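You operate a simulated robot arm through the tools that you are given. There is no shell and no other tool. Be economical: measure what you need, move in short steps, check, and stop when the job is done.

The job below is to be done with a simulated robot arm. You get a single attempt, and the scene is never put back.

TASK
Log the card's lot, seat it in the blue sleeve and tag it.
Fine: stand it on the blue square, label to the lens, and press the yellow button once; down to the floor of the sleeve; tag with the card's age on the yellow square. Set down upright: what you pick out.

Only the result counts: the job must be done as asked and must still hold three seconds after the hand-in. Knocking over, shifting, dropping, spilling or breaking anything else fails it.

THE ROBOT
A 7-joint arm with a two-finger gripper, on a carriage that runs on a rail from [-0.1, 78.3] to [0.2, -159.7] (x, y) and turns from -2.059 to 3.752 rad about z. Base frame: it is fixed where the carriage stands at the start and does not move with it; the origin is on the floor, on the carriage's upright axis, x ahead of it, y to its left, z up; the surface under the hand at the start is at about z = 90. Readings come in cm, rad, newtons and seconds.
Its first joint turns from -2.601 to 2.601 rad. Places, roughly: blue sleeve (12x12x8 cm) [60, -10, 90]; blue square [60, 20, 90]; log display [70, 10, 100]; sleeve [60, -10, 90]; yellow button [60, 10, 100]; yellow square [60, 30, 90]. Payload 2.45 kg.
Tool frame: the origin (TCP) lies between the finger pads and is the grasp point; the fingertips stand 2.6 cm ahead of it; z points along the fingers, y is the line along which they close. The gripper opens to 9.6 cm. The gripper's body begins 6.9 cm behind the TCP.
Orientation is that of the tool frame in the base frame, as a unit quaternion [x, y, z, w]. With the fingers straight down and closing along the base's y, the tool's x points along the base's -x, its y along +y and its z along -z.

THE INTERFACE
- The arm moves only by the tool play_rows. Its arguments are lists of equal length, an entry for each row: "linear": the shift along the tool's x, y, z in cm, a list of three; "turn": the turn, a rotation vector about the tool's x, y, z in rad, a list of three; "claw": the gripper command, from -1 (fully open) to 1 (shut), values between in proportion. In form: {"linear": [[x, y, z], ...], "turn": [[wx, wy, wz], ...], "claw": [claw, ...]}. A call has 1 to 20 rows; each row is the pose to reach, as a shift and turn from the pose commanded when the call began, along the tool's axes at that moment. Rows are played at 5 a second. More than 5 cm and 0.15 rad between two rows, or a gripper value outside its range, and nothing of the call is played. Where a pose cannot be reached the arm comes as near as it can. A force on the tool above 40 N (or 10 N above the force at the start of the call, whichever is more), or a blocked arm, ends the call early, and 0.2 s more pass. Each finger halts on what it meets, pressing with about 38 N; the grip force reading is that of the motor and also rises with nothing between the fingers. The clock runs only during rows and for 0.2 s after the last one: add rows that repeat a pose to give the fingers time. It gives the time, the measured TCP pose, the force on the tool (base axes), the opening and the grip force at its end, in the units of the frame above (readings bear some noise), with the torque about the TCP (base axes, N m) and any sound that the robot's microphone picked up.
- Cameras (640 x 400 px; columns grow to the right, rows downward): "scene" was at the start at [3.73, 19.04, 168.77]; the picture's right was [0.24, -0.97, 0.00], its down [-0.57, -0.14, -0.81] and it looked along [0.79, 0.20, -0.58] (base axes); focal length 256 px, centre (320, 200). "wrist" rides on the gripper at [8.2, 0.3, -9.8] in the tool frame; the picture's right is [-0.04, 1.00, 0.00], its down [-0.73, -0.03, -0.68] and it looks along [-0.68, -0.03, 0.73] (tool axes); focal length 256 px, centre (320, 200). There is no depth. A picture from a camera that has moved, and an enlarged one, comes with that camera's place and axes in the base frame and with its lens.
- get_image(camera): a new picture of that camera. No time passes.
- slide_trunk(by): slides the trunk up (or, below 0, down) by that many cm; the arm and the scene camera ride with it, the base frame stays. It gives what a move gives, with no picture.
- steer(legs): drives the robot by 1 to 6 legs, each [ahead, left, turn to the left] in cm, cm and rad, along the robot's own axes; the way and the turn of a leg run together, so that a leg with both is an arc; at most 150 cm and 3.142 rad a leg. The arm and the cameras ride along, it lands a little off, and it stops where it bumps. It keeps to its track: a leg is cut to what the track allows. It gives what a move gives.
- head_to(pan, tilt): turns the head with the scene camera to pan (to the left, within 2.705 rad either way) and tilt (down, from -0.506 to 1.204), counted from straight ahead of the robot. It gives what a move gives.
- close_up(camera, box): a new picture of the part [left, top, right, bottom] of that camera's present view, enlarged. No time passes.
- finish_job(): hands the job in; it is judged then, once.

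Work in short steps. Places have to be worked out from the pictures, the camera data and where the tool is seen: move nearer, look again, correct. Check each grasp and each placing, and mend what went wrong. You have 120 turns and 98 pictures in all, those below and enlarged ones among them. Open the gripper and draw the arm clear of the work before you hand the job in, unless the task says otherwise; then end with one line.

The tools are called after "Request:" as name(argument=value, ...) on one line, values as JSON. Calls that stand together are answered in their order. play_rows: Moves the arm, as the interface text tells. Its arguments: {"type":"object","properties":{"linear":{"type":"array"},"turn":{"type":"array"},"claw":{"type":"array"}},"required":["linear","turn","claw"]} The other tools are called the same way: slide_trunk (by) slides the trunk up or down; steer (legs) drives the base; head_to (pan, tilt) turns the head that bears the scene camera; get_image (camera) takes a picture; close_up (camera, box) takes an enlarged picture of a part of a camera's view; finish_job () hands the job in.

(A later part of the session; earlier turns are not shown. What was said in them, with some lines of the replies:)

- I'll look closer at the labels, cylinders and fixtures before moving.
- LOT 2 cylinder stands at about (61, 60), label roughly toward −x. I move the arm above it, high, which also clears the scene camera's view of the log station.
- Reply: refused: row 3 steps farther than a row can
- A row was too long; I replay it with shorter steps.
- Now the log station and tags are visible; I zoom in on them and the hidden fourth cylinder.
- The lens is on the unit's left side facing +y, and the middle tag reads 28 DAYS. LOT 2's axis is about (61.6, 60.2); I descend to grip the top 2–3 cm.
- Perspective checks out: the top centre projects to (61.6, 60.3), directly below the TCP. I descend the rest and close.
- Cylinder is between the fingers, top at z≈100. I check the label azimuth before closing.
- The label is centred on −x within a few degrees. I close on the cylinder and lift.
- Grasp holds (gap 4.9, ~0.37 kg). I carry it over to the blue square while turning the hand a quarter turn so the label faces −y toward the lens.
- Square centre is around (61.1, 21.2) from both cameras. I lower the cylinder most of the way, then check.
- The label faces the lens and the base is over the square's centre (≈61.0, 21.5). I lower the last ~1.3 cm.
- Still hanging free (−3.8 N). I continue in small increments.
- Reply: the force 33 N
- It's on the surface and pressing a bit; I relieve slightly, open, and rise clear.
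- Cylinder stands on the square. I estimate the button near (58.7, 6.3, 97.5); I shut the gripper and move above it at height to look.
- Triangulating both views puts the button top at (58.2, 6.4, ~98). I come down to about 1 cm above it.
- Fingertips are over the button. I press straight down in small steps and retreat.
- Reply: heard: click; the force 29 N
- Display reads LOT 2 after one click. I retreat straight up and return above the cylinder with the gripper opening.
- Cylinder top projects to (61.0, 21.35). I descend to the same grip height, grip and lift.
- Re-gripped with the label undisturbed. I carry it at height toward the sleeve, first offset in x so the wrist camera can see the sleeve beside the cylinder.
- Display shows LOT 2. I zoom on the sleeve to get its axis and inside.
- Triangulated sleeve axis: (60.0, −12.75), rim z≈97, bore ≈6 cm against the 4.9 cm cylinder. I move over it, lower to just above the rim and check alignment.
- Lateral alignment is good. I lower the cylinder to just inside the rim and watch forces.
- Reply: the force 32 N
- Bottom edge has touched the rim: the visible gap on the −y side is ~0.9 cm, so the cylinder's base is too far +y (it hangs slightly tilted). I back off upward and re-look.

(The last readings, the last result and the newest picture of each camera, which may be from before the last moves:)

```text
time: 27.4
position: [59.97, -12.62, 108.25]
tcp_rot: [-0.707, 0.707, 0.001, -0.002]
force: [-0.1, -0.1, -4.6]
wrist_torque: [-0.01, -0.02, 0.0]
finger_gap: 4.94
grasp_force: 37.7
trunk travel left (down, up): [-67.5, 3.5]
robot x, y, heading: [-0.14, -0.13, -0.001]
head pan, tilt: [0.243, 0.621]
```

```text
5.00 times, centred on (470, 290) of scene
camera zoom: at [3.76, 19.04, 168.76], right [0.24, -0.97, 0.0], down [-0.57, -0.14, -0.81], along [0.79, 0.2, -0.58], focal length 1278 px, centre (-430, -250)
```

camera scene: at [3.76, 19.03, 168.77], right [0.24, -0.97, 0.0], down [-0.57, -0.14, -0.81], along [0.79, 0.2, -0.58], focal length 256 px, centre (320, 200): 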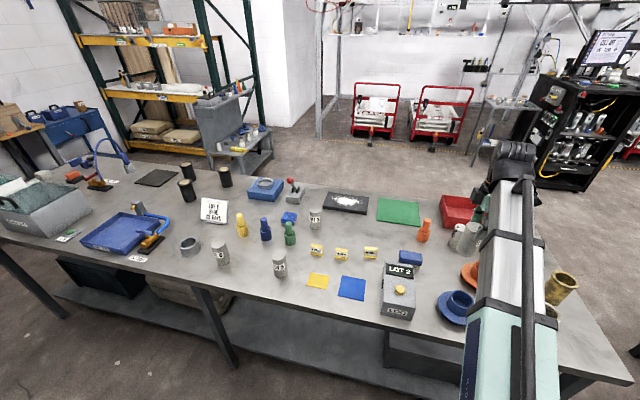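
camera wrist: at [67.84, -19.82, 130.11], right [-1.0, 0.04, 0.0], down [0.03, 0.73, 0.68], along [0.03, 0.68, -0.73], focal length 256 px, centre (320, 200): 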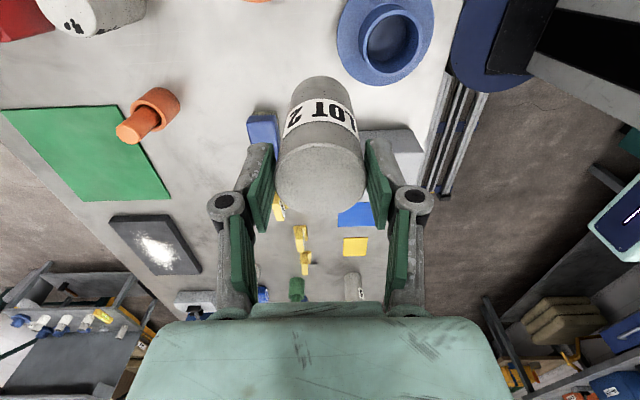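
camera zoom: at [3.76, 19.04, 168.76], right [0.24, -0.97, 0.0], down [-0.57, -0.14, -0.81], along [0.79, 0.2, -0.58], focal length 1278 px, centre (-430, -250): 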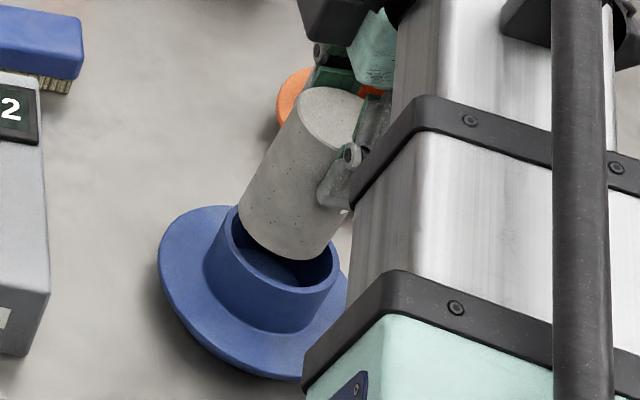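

The contact pushed the cylinder up ~1 cm in the grip and left a ~3° tilt (base toward +y). Refined sleeve axis is (60.0, −12.5); I counter-tilt the hand 0.055 rad, recentre and look again.

Request:
play_rows(linear=[[-0.1, 0, -0.5], [-0.2, 0, -0.5], [-0.2, 0, -0.5]], turn=[[0, 0.03, 0], [0, 0.055, 0], [0, 0.055, 0]], claw=[1, 1, 1])

Request:
close_up(camera="wrist", box=[220, 0, 420, 200])

Request:
close_up(camera="scene", box=[430, 250, 510, 330])

```text
time: 28.2
position: [59.94, -12.56, 108.76]
tcp_rot: [-0.706, 0.707, -0.02, -0.02]
force: [0.5, -0.3, -4.1]
wrist_torque: [-0.05, -0.02, -0.04]
finger_gap: 4.94
grasp_force: 37.8
trunk travel left (down, up): [-67.5, 3.5]
robot x, y, heading: [0.01, 0.08, 0.0]
head pan, tilt: [0.243, 0.621]
```

```text
2.00 times, centred on (320, 100) of wrist
camera zoom: at [59.69, -20.07, 119.08], right [-1.0, 0.04, 0.0], down [0.03, 0.77, 0.64], along [0.03, 0.64, -0.77], focal length 512 px, centre (320, 400)
```

zoom: 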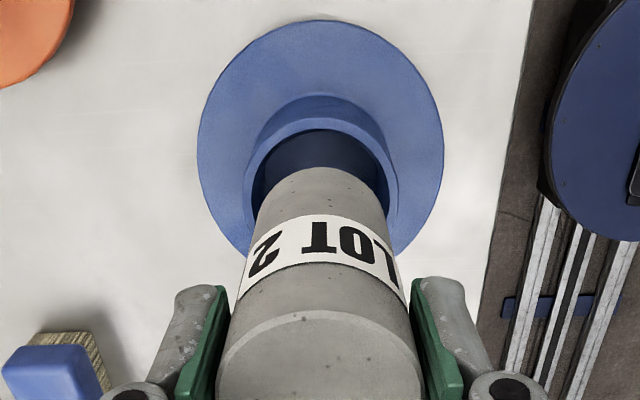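

```text
5.00 times, centred on (470, 290) of scene
camera zoom: at [3.77, 19.04, 168.77], right [0.24, -0.97, 0.0], down [-0.57, -0.14, -0.81], along [0.79, 0.2, -0.58], focal length 1278 px, centre (-430, -250)
```

zoom: 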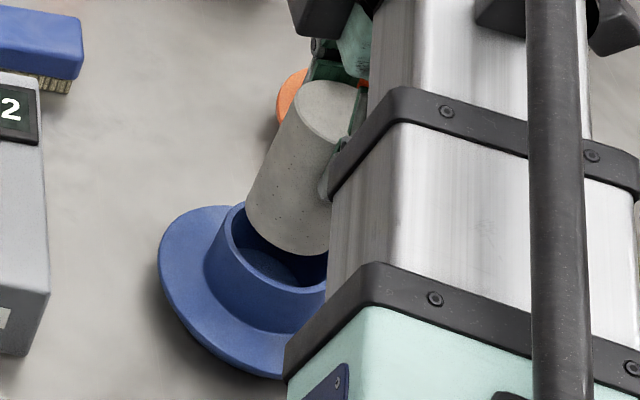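

I need a sharper read on verticality; I zoom tighter on the cylinder from the scene camera.

Request:
close_up(camera="scene", box=[465, 262, 505, 312])

```text
8.00 times, centred on (485, 287) of scene
camera zoom: at [3.77, 19.04, 168.77], right [0.24, -0.97, 0.0], down [-0.57, -0.14, -0.81], along [0.79, 0.2, -0.58], focal length 2045 px, centre (-1000, -496)
```

zoom: 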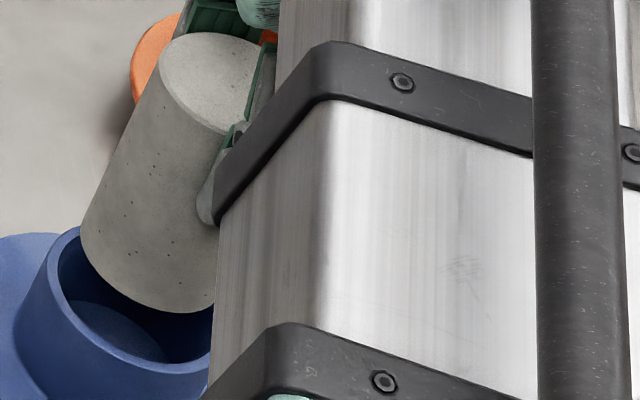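

Left edge slope matches the vertical vanishing direction, so the cylinder is now plumb, with base ≈ z 99.5. I shift 0.2 toward −y and lower gently past the rim.

Request:
play_rows(linear=[[0.12, 0, 1.5], [0.07, 0, 2.4], [0.04, 0, 2.9], [0.02, 0, 3.3], [0.02, 0, 3.3]], turn=[[0, 0, 0], [0, 0, 0], [0, 0, 0], [0, 0, 0], [0, 0, 0]], claw=[1, 1, 1, 1, 1])

Request:
close_up(camera="wrist", box=[220, 0, 420, 200])

Request:
close_up(camera="scene", box=[440, 262, 500, 322])

```text
time: 29.4
position: [59.98, -12.59, 105.43]
tcp_rot: [-0.707, 0.707, -0.019, -0.019]
force: [0.4, 0.9, -3.6]
wrist_torque: [-0.01, -0.01, 0.01]
finger_gap: 4.92
grasp_force: 38.2
trunk travel left (down, up): [-67.5, 3.5]
robot x, y, heading: [0.07, 0.05, 0.0]
head pan, tilt: [0.243, 0.621]
```

```text
2.00 times, centred on (320, 100) of wrist
camera zoom: at [59.71, -20.33, 115.73], right [-1.0, 0.04, 0.0], down [0.03, 0.77, 0.64], along [0.03, 0.64, -0.77], focal length 512 px, centre (320, 400)
```

zoom: 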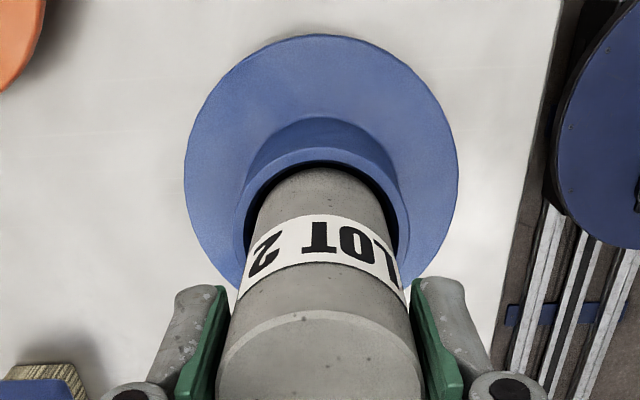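

```text
6.67 times, centred on (470, 292) of scene
camera zoom: at [3.77, 19.04, 168.77], right [0.24, -0.97, 0.0], down [-0.57, -0.14, -0.81], along [0.79, 0.2, -0.58], focal length 1704 px, centre (-680, -413)
```

zoom: 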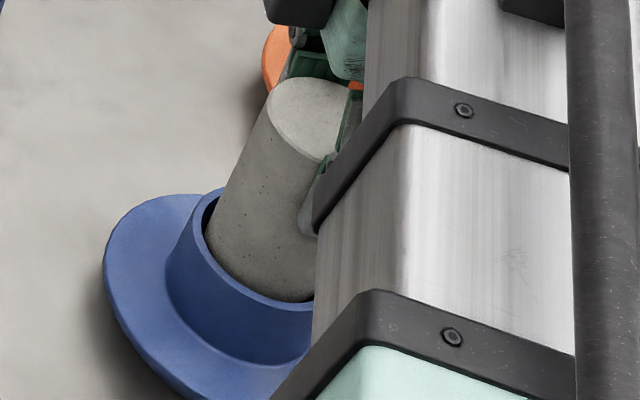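

It's inside the rim with no contact. I continue down, nudging +y 0.1.

Request:
play_rows(linear=[[-0.15, 0, 1], [-0.2, 0, 2], [-0.25, 0, 2.8], [-0.27, 0, 3.2], [-0.27, 0, 3.2]], turn=[[0, 0, 0], [0, 0, 0], [0, 0, 0], [0, 0, 0], [0, 0, 0]], claw=[1, 1, 1, 1, 1])

Request:
close_up(camera="wrist", box=[220, 0, 420, 200])

```text
time: 30.6
position: [60.07, -12.57, 102.08]
tcp_rot: [-0.707, 0.707, -0.019, -0.02]
force: [-0.1, -1.3, -3.1]
wrist_torque: [-0.05, 0.03, 0.03]
finger_gap: 4.93
grasp_force: 38.6
trunk travel left (down, up): [-67.5, 3.5]
robot x, y, heading: [0.23, 0.13, 0.0]
head pan, tilt: [0.243, 0.621]
```

```text
2.00 times, centred on (320, 100) of wrist
camera zoom: at [59.77, -20.2, 112.53], right [-1.0, 0.04, 0.0], down [0.03, 0.77, 0.64], along [0.03, 0.64, -0.77], focal length 512 px, centre (320, 400)
```

zoom: 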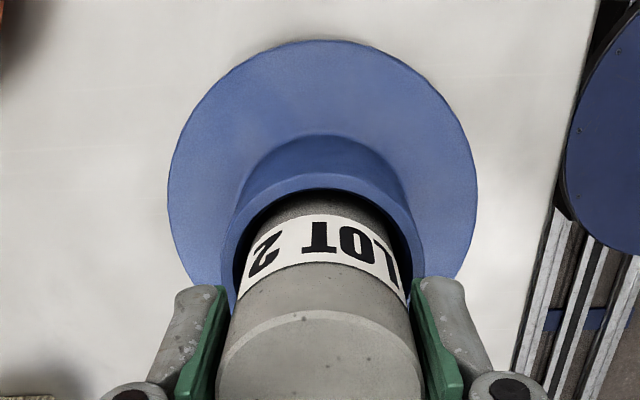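

Still hanging free, centred. I lower further in small steps until contact.

Request:
play_rows(linear=[[-0.02, 0, 0.4], [-0.04, 0, 0.8], [-0.06, 0, 1.2], [-0.08, 0, 1.5], [-0.08, 0, 1.5]], turn=[[0, 0, 0], [0, 0, 0], [0, 0, 0], [0, 0, 0], [0, 0, 0]], claw=[1, 1, 1, 1, 1])

Request:
close_up(camera="scene", box=[440, 262, 500, 322])

```text
time: 31.8
position: [59.92, -12.56, 100.78]
tcp_rot: [-0.707, 0.707, -0.021, -0.018]
force: [2.6, -0.6, 32.0]
wrist_torque: [-0.01, -0.13, 0.01]
finger_gap: 4.95
grasp_force: 38.1
trunk travel left (down, up): [-67.5, 3.5]
robot x, y, heading: [-0.03, -0.22, -0.004]
head pan, tilt: [0.243, 0.621]
```

```text
6.67 times, centred on (470, 292) of scene
camera zoom: at [3.49, 19.09, 168.78], right [0.24, -0.97, 0.0], down [-0.56, -0.14, -0.81], along [0.79, 0.19, -0.58], focal length 1704 px, centre (-680, -413)
```

zoom: 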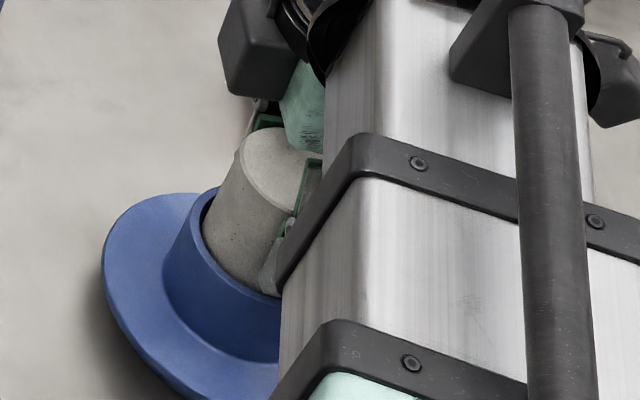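

Firm vertical contact at TCP 100.8, consistent with the sleeve floor. I relax, open and rise straight up.

Request:
play_rows(linear=[[0.01, 0, -0.2], [0.02, 0, -0.35], [0.02, 0, -0.35], [0.02, 0, -0.35], [0.2, 0, -4], [0.45, 0, -8.5], [0.7, 0, -13], [0.7, 0, -13]], turn=[[0, 0, 0], [0, 0, 0], [0, 0, 0], [0, 0, 0], [0, 0, 0], [0, 0, 0], [0, 0, 0], [0, 0, 0]], claw=[1, 0.4, -1, -1, -1, -1, -1, -1])

Request:
close_up(camera="wrist", box=[220, 0, 420, 200])

Request:
close_up(camera="scene", box=[430, 252, 500, 322])

```text
time: 33.6
position: [59.87, -12.43, 113.95]
tcp_rot: [-0.707, 0.707, -0.02, -0.019]
force: [0.1, -0.3, -0.1]
wrist_torque: [0.02, -0.01, 0.02]
finger_gap: 9.58
grasp_force: 0.1
trunk travel left (down, up): [-67.5, 3.5]
robot x, y, heading: [0.0, -0.22, -0.003]
head pan, tilt: [0.243, 0.621]
```

```text
2.00 times, centred on (320, 100) of wrist
camera zoom: at [59.58, -20.12, 124.16], right [-1.0, 0.04, 0.0], down [0.03, 0.77, 0.64], along [0.03, 0.64, -0.77], focal length 512 px, centre (320, 400)
```

zoom: 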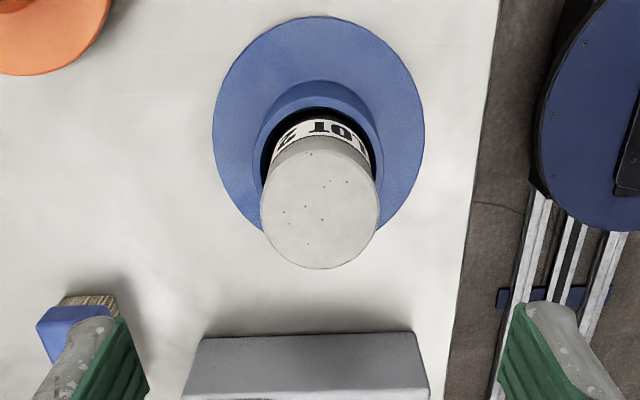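

```text
5.71 times, centred on (465, 287) of scene
camera zoom: at [3.71, 19.05, 168.77], right [0.24, -0.97, 0.0], down [-0.57, -0.14, -0.81], along [0.79, 0.2, -0.58], focal length 1460 px, centre (-509, -297)
```

zoom: 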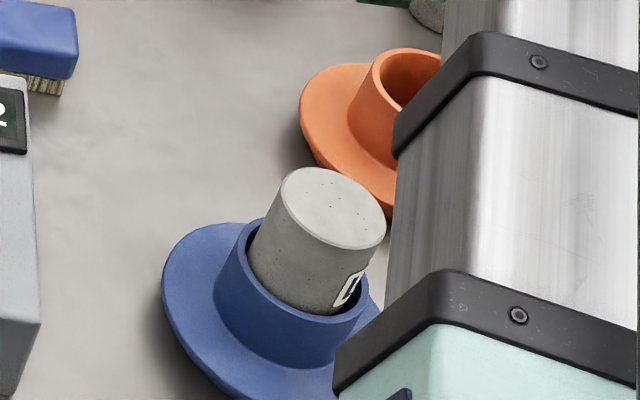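

Cylinder sits well inside, upright, top at z≈102.6. To confirm it's on the floor I level the hand, shut the fingers and give the top a light press.

Request:
play_rows(linear=[[0, 0, 0], [-0.1, 0, 2], [-0.2, 0, 5], [-0.2, 0, 5]], turn=[[0, -0.03, 0], [0, -0.055, 0], [0, -0.055, 0], [0, -0.055, 0]], claw=[0, 1, 1, 1])

Request:
play_rows(linear=[[0, 0, 1.5], [0, 0, 2.2], [0, 0, 2.8], [0, 0, 3.3], [0, 0, 3.8]], turn=[[0, 0, 0], [0, 0, 0], [0, 0, 0], [0, 0, 0], [0, 0, 0]], claw=[1, 1, 1, 1, 1])

```text
time: 34.6
position: [60.11, -12.59, 108.44]
tcp_rot: [-0.707, 0.708, 0.0, 0.0]
force: [0.5, 0.1, 1.2]
wrist_torque: [-0.02, 0.02, 0.02]
finger_gap: 0.0
grasp_force: 28.7
trunk travel left (down, up): [-67.5, 3.5]
robot x, y, heading: [-0.03, 0.04, 0.001]
head pan, tilt: [0.243, 0.621]
```

```text
time: 35.8
position: [59.93, -12.62, 105.22]
tcp_rot: [0.707, -0.707, 0.002, 0.0]
force: [2.0, -0.3, 31.1]
wrist_torque: [0.01, -0.04, 0.0]
finger_gap: 0.6
grasp_force: 28.7
trunk travel left (down, up): [-67.5, 3.5]
robot x, y, heading: [0.21, 0.09, -0.001]
head pan, tilt: [0.243, 0.621]
```

The top doesn't give (z 102.6 before and after), so it's on the floor. I rise and travel to above the 28 DAYS tag, near (74.6, 27.7), opening the gripper.

Request:
play_rows(linear=[[0, 0, -3], [0, 0, -7.5], [0, 0, -12], [-4, -1.45, -12], [-8, -2.9, -12], [-12, -4.35, -12], [-16, -5.8, -12], [-20, -7.25, -12], [-24, -8.7, -12], [-28, -10.15, -12], [-32, -11.6, -12], [-36, -13, -12], [-40.3, -14.6, -12], [-40.3, -14.6, -12]], turn=[[0, 0, 0], [0, 0, 0], [0, 0, 0], [0, 0, 0], [0, 0, 0], [0, 0, 0], [0, 0, 0], [0, 0, 0], [0, 0, 0], [0, 0, 0], [0, 0, 0], [0, 0, 0], [0, 0, 0], [0, 0, 0]], claw=[1, 1, 1, 0, -1, -1, -1, -1, -1, -1, -1, -1, -1, -1])

Request:
get_image(camera="wrist")

Request:
get_image(camera="scene")

```text
time: 38.8
position: [74.52, 27.79, 117.19]
tcp_rot: [-0.707, 0.707, 0.001, 0.0]
force: [0.6, 0.3, 0.2]
wrist_torque: [-0.03, 0.02, 0.0]
finger_gap: 9.64
grasp_force: 0.1
trunk travel left (down, up): [-67.5, 3.5]
robot x, y, heading: [-0.15, -0.03, -0.002]
head pan, tilt: [0.243, 0.621]
```

```text
46 pictures are left
camera wrist: at [74.27, 19.59, 127.06], right [-1.0, 0.04, 0.0], down [0.03, 0.73, 0.68], along [0.03, 0.68, -0.73], focal length 256 px, centre (320, 200)
```

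wrist: 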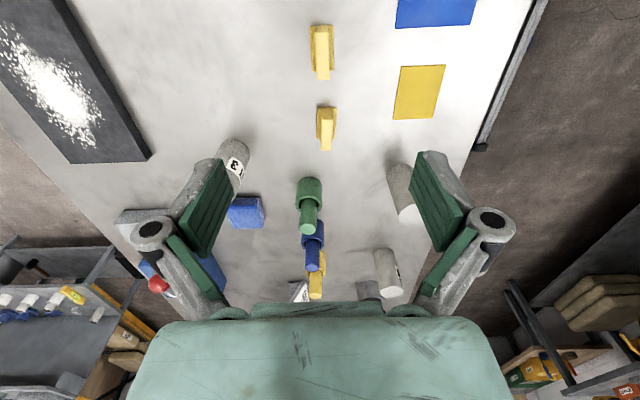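

```text
45 pictures are left
camera scene: at [3.73, 19.06, 168.77], right [0.24, -0.97, 0.0], down [-0.57, -0.14, -0.81], along [0.79, 0.19, -0.58], focal length 256 px, centre (320, 200)
```

scene: 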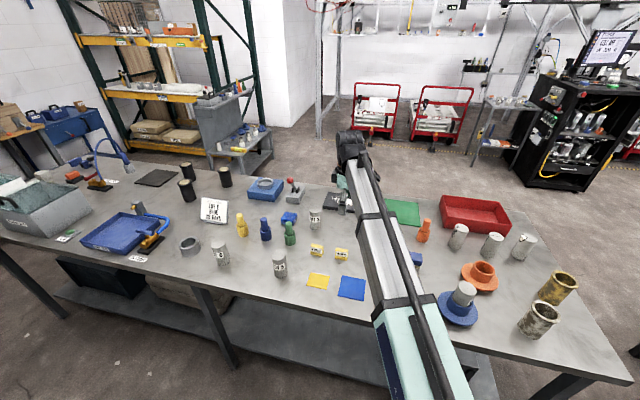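

Two tags in view; zoom in to identify and localise the 28 DAYS one.

Request:
close_up(camera="wrist", box=[280, 0, 460, 160])

Request:
close_up(camera="scene", box=[290, 230, 380, 310])

```text
2.50 times, centred on (370, 80) of wrist
camera zoom: at [74.27, 19.59, 127.06], right [-1.0, 0.04, 0.0], down [0.03, 0.73, 0.68], along [0.03, 0.68, -0.73], focal length 640 px, centre (195, 500)
```

zoom: 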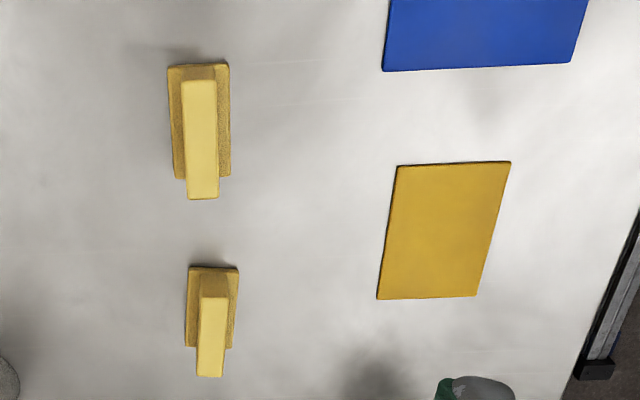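

```text
5.00 times, centred on (335, 270) of scene
camera zoom: at [3.73, 19.06, 168.77], right [0.24, -0.97, 0.0], down [-0.57, -0.14, -0.81], along [0.79, 0.19, -0.58], focal length 1278 px, centre (245, -150)
```

zoom: 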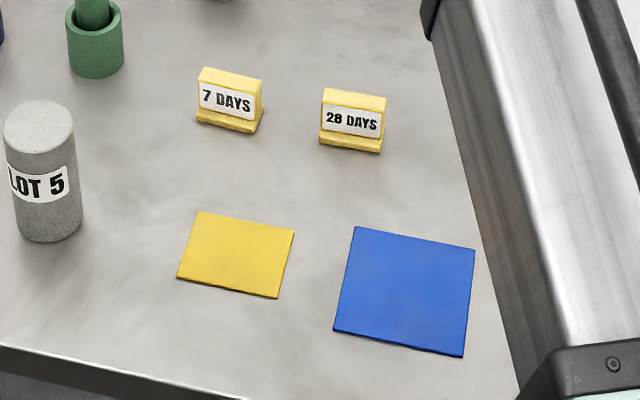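

28 DAYS tag confirmed: plate centred at about (74.4, 27.6), aligned with y, top z≈94.6; yellow square centre at (61.0, 34.0). I descend partway and check.

Request:
play_rows(linear=[[0.2, 0.1, 4.5], [0.2, 0.1, 9], [0.2, 0.1, 13.5], [0.2, 0.1, 16], [0.2, 0.1, 16]], turn=[[0, 0, 0], [0, 0, 0], [0, 0, 0], [0, 0, 0], [0, 0, 0]], claw=[-1, -1, -1, -1, -1])

Request:
get_image(camera="wrist")

Request:
close_up(camera="scene", box=[300, 210, 380, 280])

```text
time: 40.0
position: [74.39, 27.66, 100.81]
tcp_rot: [0.707, -0.707, 0.001, 0.0]
force: [-0.4, 0.4, 0.1]
wrist_torque: [-0.04, 0.0, -0.01]
finger_gap: 9.6
grasp_force: 0.0
trunk travel left (down, up): [-67.5, 3.5]
robot x, y, heading: [0.05, 0.08, -0.0]
head pan, tilt: [0.243, 0.621]
```

```text
42 pictures are left
camera wrist: at [74.12, 19.54, 110.67], right [-1.0, 0.04, 0.0], down [0.03, 0.73, 0.68], along [0.03, 0.68, -0.73], focal length 256 px, centre (320, 200)
```

wrist: 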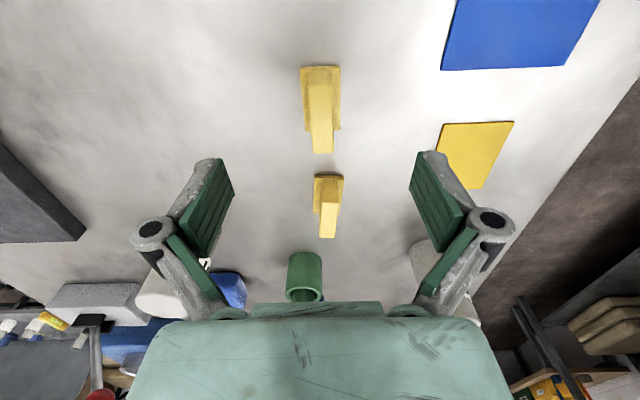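

```text
5.71 times, centred on (340, 245) of scene
camera zoom: at [3.73, 19.05, 168.77], right [0.24, -0.97, 0.0], down [-0.57, -0.14, -0.81], along [0.79, 0.2, -0.58], focal length 1460 px, centre (206, -57)
```

zoom: 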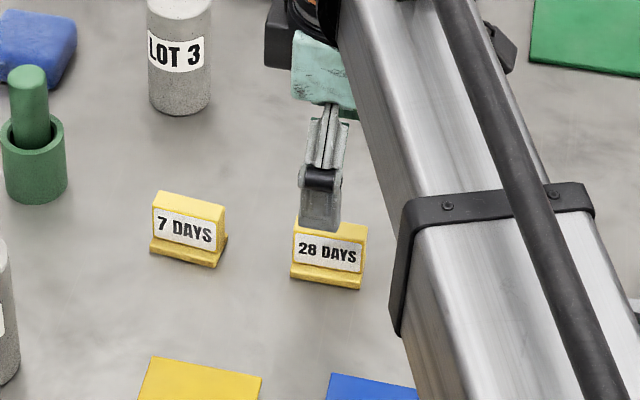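

Tag lies between the fingers at about (74.35, 27.4). I descend to z 94.4 and close.

Request:
play_rows(linear=[[0.15, 0, 3], [0.15, 0, 5.5], [0.15, 0, 6.3], [0.15, 0, 6.3], [0.15, 0, 6.3], [0.15, 0, 6.3], [0.15, 0, 6.3], [0.15, 0, 6.3]], turn=[[0, 0, 0], [0, 0, 0], [0, 0, 0], [0, 0, 0], [0, 0, 0], [0, 0, 0], [0, 0, 0], [0, 0, 0]], claw=[-1, -1, -1, -1, 0, 0.5, 1, 1])

Request:
get_image(camera="wrist")

Request:
close_up(camera="scene", box=[300, 210, 380, 280])

```text
time: 41.8
position: [74.51, 27.37, 94.7]
tcp_rot: [0.707, -0.707, 0.001, -0.001]
force: [0.0, -0.9, 0.1]
wrist_torque: [0.02, 0.0, -0.06]
finger_gap: 1.46
grasp_force: 38.3
trunk travel left (down, up): [-67.5, 3.5]
robot x, y, heading: [0.1, 0.15, -0.0]
head pan, tilt: [0.243, 0.621]
```

```text
40 pictures are left
camera wrist: at [74.15, 19.16, 104.57], right [-1.0, 0.04, 0.0], down [0.03, 0.73, 0.68], along [0.03, 0.68, -0.73], focal length 256 px, centre (320, 200)
```

wrist: 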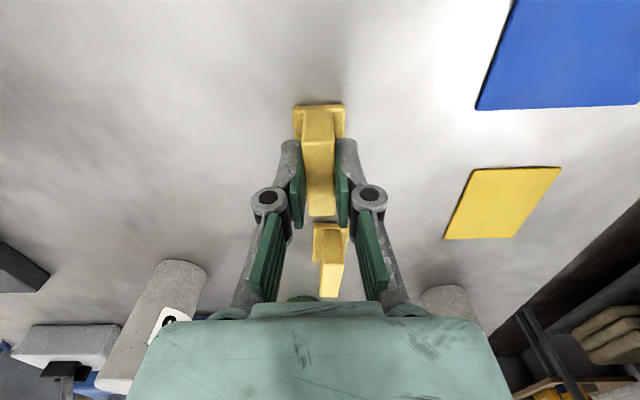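

```text
5.71 times, centred on (340, 245) of scene
camera zoom: at [3.72, 19.04, 168.77], right [0.24, -0.97, 0.0], down [-0.57, -0.14, -0.81], along [0.79, 0.2, -0.58], focal length 1460 px, centre (206, -57)
```

zoom: 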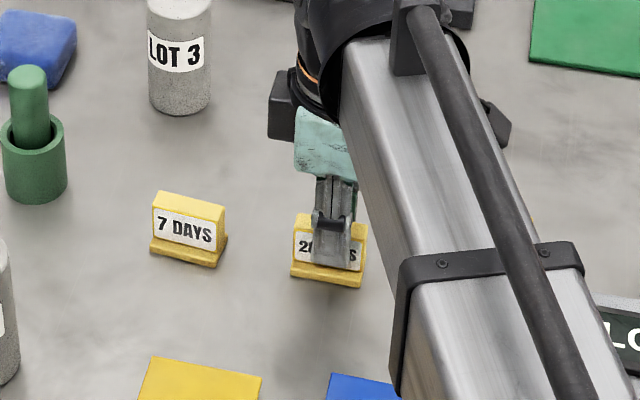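

Tag is gripped (gap 1.46). I lift 10 cm and carry it over the yellow square.

Request:
play_rows(linear=[[0, 0, -3], [0, 0, -7], [0, 0, -10], [-1.7, 3.4, -10], [-3.3, 6.8, -10], [-5, 10.2, -10], [-6.6, 13.45, -10], [-6.6, 13.45, -10]], turn=[[0, 0, 0], [0, 0, 0], [0, 0, 0], [0, 0, 0], [0, 0, 0], [0, 0, 0], [0, 0, 0], [0, 0, 0]], claw=[1, 1, 1, 1, 1, 1, 1, 1])

Request:
get_image(camera="wrist")

Request:
close_up(camera="scene", box=[270, 230, 370, 310])

```text
time: 43.6
position: [60.8, 34.0, 104.7]
tcp_rot: [0.707, -0.707, 0.0, 0.0]
force: [-0.6, 0.7, 0.4]
wrist_torque: [-0.01, 0.01, 0.0]
finger_gap: 1.48
grasp_force: 37.9
trunk travel left (down, up): [-67.5, 3.5]
robot x, y, heading: [-0.1, -0.13, -0.0]
head pan, tilt: [0.243, 0.621]
```

```text
38 pictures are left
camera wrist: at [60.58, 25.76, 114.72], right [-1.0, 0.04, 0.0], down [0.03, 0.73, 0.68], along [0.03, 0.68, -0.73], focal length 256 px, centre (320, 200)
```

wrist: 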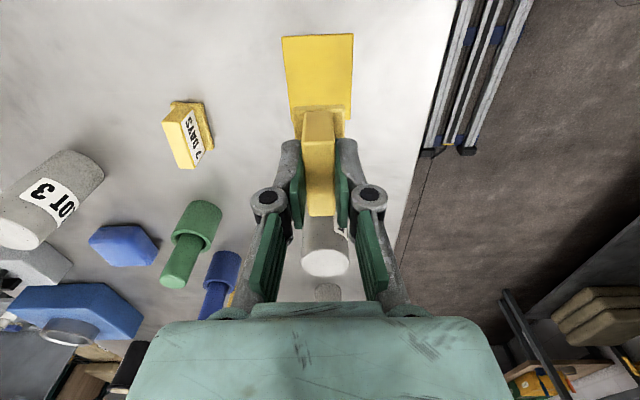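

```text
5.00 times, centred on (320, 270) of scene
camera zoom: at [3.7, 19.05, 168.77], right [0.24, -0.97, 0.0], down [-0.57, -0.14, -0.81], along [0.79, 0.19, -0.58], focal length 1278 px, centre (320, -150)
```

zoom: 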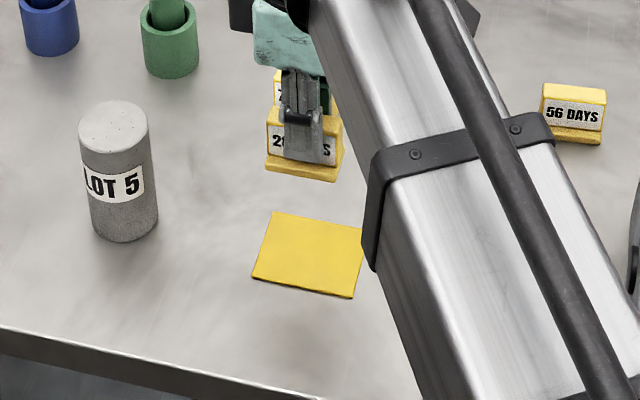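

Tag is upright over the square (centre ≈61.0, 33.9). I lower it close to the surface, then in fine steps.

Request:
play_rows(linear=[[0, -0.1, 4], [0, -0.1, 7.5], [0, -0.1, 9.2], [0, -0.1, 9.5], [0, -0.1, 9.7], [0, -0.1, 9.7]], turn=[[0, 0, 0], [0, 0, 0], [0, 0, 0], [0, 0, 0], [0, 0, 0], [0, 0, 0]], claw=[1, 1, 1, 1, 1, 1])

Request:
close_up(camera="scene", box=[280, 240, 360, 310])

```text
time: 45.0
position: [61.2, 34.0, 94.96]
tcp_rot: [-0.707, 0.707, 0.0, 0.0]
force: [0.7, 0.5, 2.3]
wrist_torque: [0.03, -0.01, -0.01]
finger_gap: 1.45
grasp_force: 38.3
trunk travel left (down, up): [-67.5, 3.5]
robot x, y, heading: [-0.1, 0.01, -0.003]
head pan, tilt: [0.243, 0.621]
```

```text
5.71 times, centred on (320, 275) of scene
camera zoom: at [3.72, 19.03, 168.78], right [0.24, -0.97, 0.0], down [-0.57, -0.14, -0.81], along [0.79, 0.2, -0.58], focal length 1460 px, centre (320, -229)
```

zoom: 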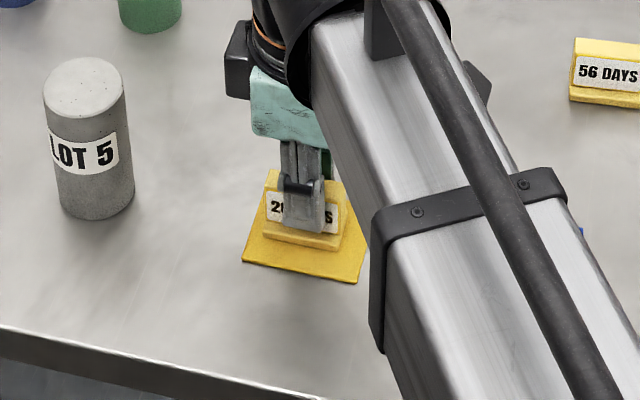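

Light contact just starting (+2.3 N). I ease down a touch more to confirm.

Request:
play_rows(linear=[[0, 0, 0.1], [0, 0, 0.18], [0, 0, 0.18]], turn=[[0, 0, 0], [0, 0, 0], [0, 0, 0]], claw=[1, 1, 1])

```text
time: 45.8
position: [61.2, 33.8, 94.91]
tcp_rot: [0.707, -0.707, 0.0, -0.002]
force: [6.8, 4.0, 26.0]
wrist_torque: [0.27, -0.21, -0.01]
finger_gap: 1.46
grasp_force: 38.2
trunk travel left (down, up): [-67.5, 3.5]
robot x, y, heading: [0.31, 0.29, 0.003]
head pan, tilt: [0.243, 0.621]
```

Seated on the square. I relieve the pressure, open, and rise clear.

Request:
play_rows(linear=[[0, 0, -0.16], [0, 0, -0.18], [0, 0, -0.18], [0, 0, -0.18], [0, 0, -0.18], [0, 0, -3], [0, 0, -7], [0, 0, -11.5], [0, 0, -16], [0, 0, -20], [0, 0, -20]], turn=[[0, 0, 0], [0, 0, 0], [0, 0, 0], [0, 0, 0], [0, 0, 0], [0, 0, 0], [0, 0, 0], [0, 0, 0], [0, 0, 0], [0, 0, 0], [0, 0, 0]], claw=[1, 0.7, 0.2, -0.4, -0.4, -0.4, -0.4, -0.4, -0.4, -0.4, -0.4])

Request:
get_image(camera="wrist")

Request:
get_image(camera="scene")

Request:
close_up(camera="scene", box=[280, 240, 360, 310])

Request:
close_up(camera="scene", box=[370, 240, 500, 340])

```text
time: 48.2
position: [61.17, 33.74, 114.88]
tcp_rot: [-0.707, 0.708, 0.0, 0.0]
force: [0.0, 0.7, -0.4]
wrist_torque: [0.02, -0.01, 0.0]
finger_gap: 6.71
grasp_force: 0.1
trunk travel left (down, up): [-67.5, 3.5]
robot x, y, heading: [0.04, 0.21, 0.003]
head pan, tilt: [0.243, 0.621]
```

```text
35 pictures are left
camera wrist: at [60.89, 25.54, 124.77], right [-1.0, 0.04, 0.0], down [0.03, 0.73, 0.68], along [0.03, 0.68, -0.73], focal length 256 px, centre (320, 200)
```

wrist: 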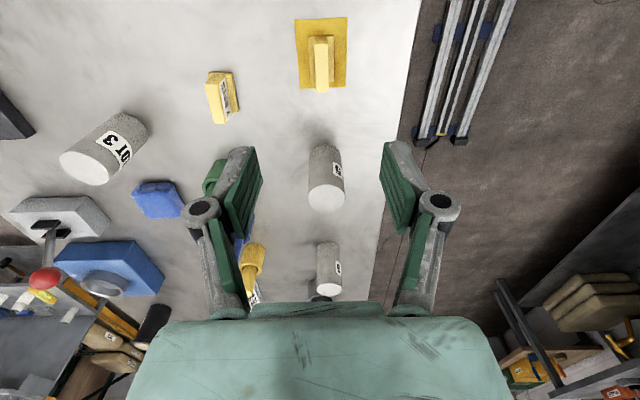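

```text
34 pictures are left
camera scene: at [3.71, 19.04, 168.77], right [0.24, -0.97, 0.0], down [-0.57, -0.14, -0.81], along [0.79, 0.2, -0.58], focal length 256 px, centre (320, 200)
```

scene: 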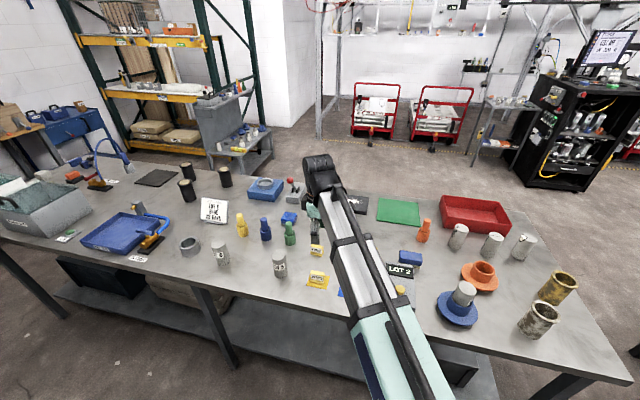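

```text
5.71 times, centred on (320, 275) of scene
camera zoom: at [3.71, 19.04, 168.77], right [0.24, -0.97, 0.0], down [-0.57, -0.14, -0.81], along [0.79, 0.2, -0.58], focal length 1460 px, centre (320, -229)
```

zoom: 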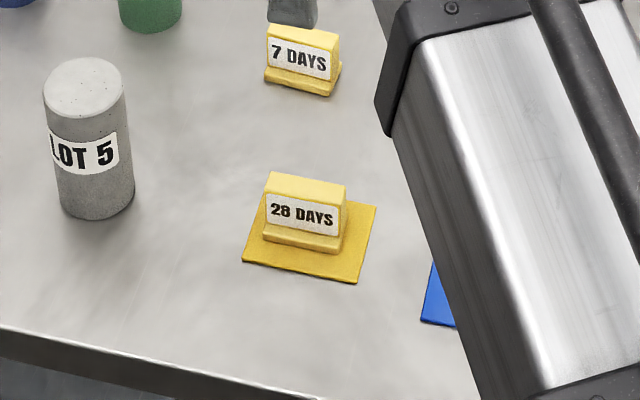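

```text
4.00 times, centred on (435, 290) of scene
camera zoom: at [3.71, 19.04, 168.77], right [0.24, -0.97, 0.0], down [-0.57, -0.14, -0.81], along [0.79, 0.2, -0.58], focal length 1022 px, centre (-140, -160)
```

zoom: 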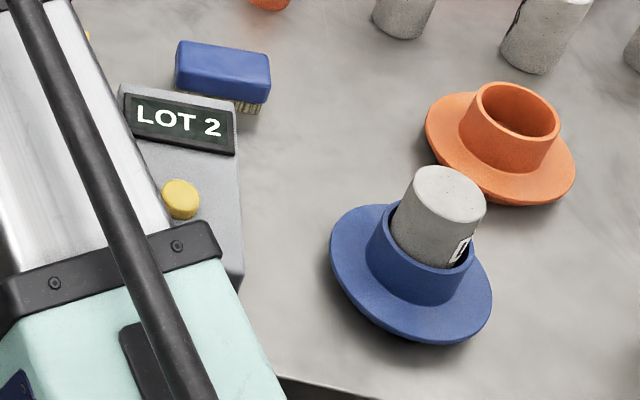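

All goals are met: display LOT 2, cylinder seated in the blue sleeve, 28 DAYS tag upright on the yellow square. I open fully and raise the arm clear.

Request:
play_rows(linear=[[0, 0, -4], [0, 0, -8], [0, 0, -12], [0, 0, -15], [0, 0, -15], [0, 0, -15]], turn=[[0, 0, 0], [0, 0, 0], [0, 0, 0], [0, 0, 0], [0, 0, 0], [0, 0, 0]], claw=[-0.4, -1, -1, -1, -1, -1])

Request:
finish_job()

```text
time: 49.6
position: [61.82, 34.32, 128.05]
tcp_rot: [0.707, -0.707, 0.002, -0.01]
force: [0.3, 0.0, 0.7]
wrist_torque: [-0.02, 0.02, 0.02]
finger_gap: 9.57
grasp_force: 0.1
out of reach, approached as far as the arm can: row 4, 5, 6
trunk travel left (down, up): [-67.5, 3.5]
robot x, y, heading: [-0.01, 0.35, -0.002]
head pan, tilt: [0.243, 0.621]
```

```text
The job is handed in.
```

The job is handed in: LOT 2 was logged with one button press, the cylinder is on the floor of the blue sleeve, and the 28 DAYS tag stands upright on the yellow square.
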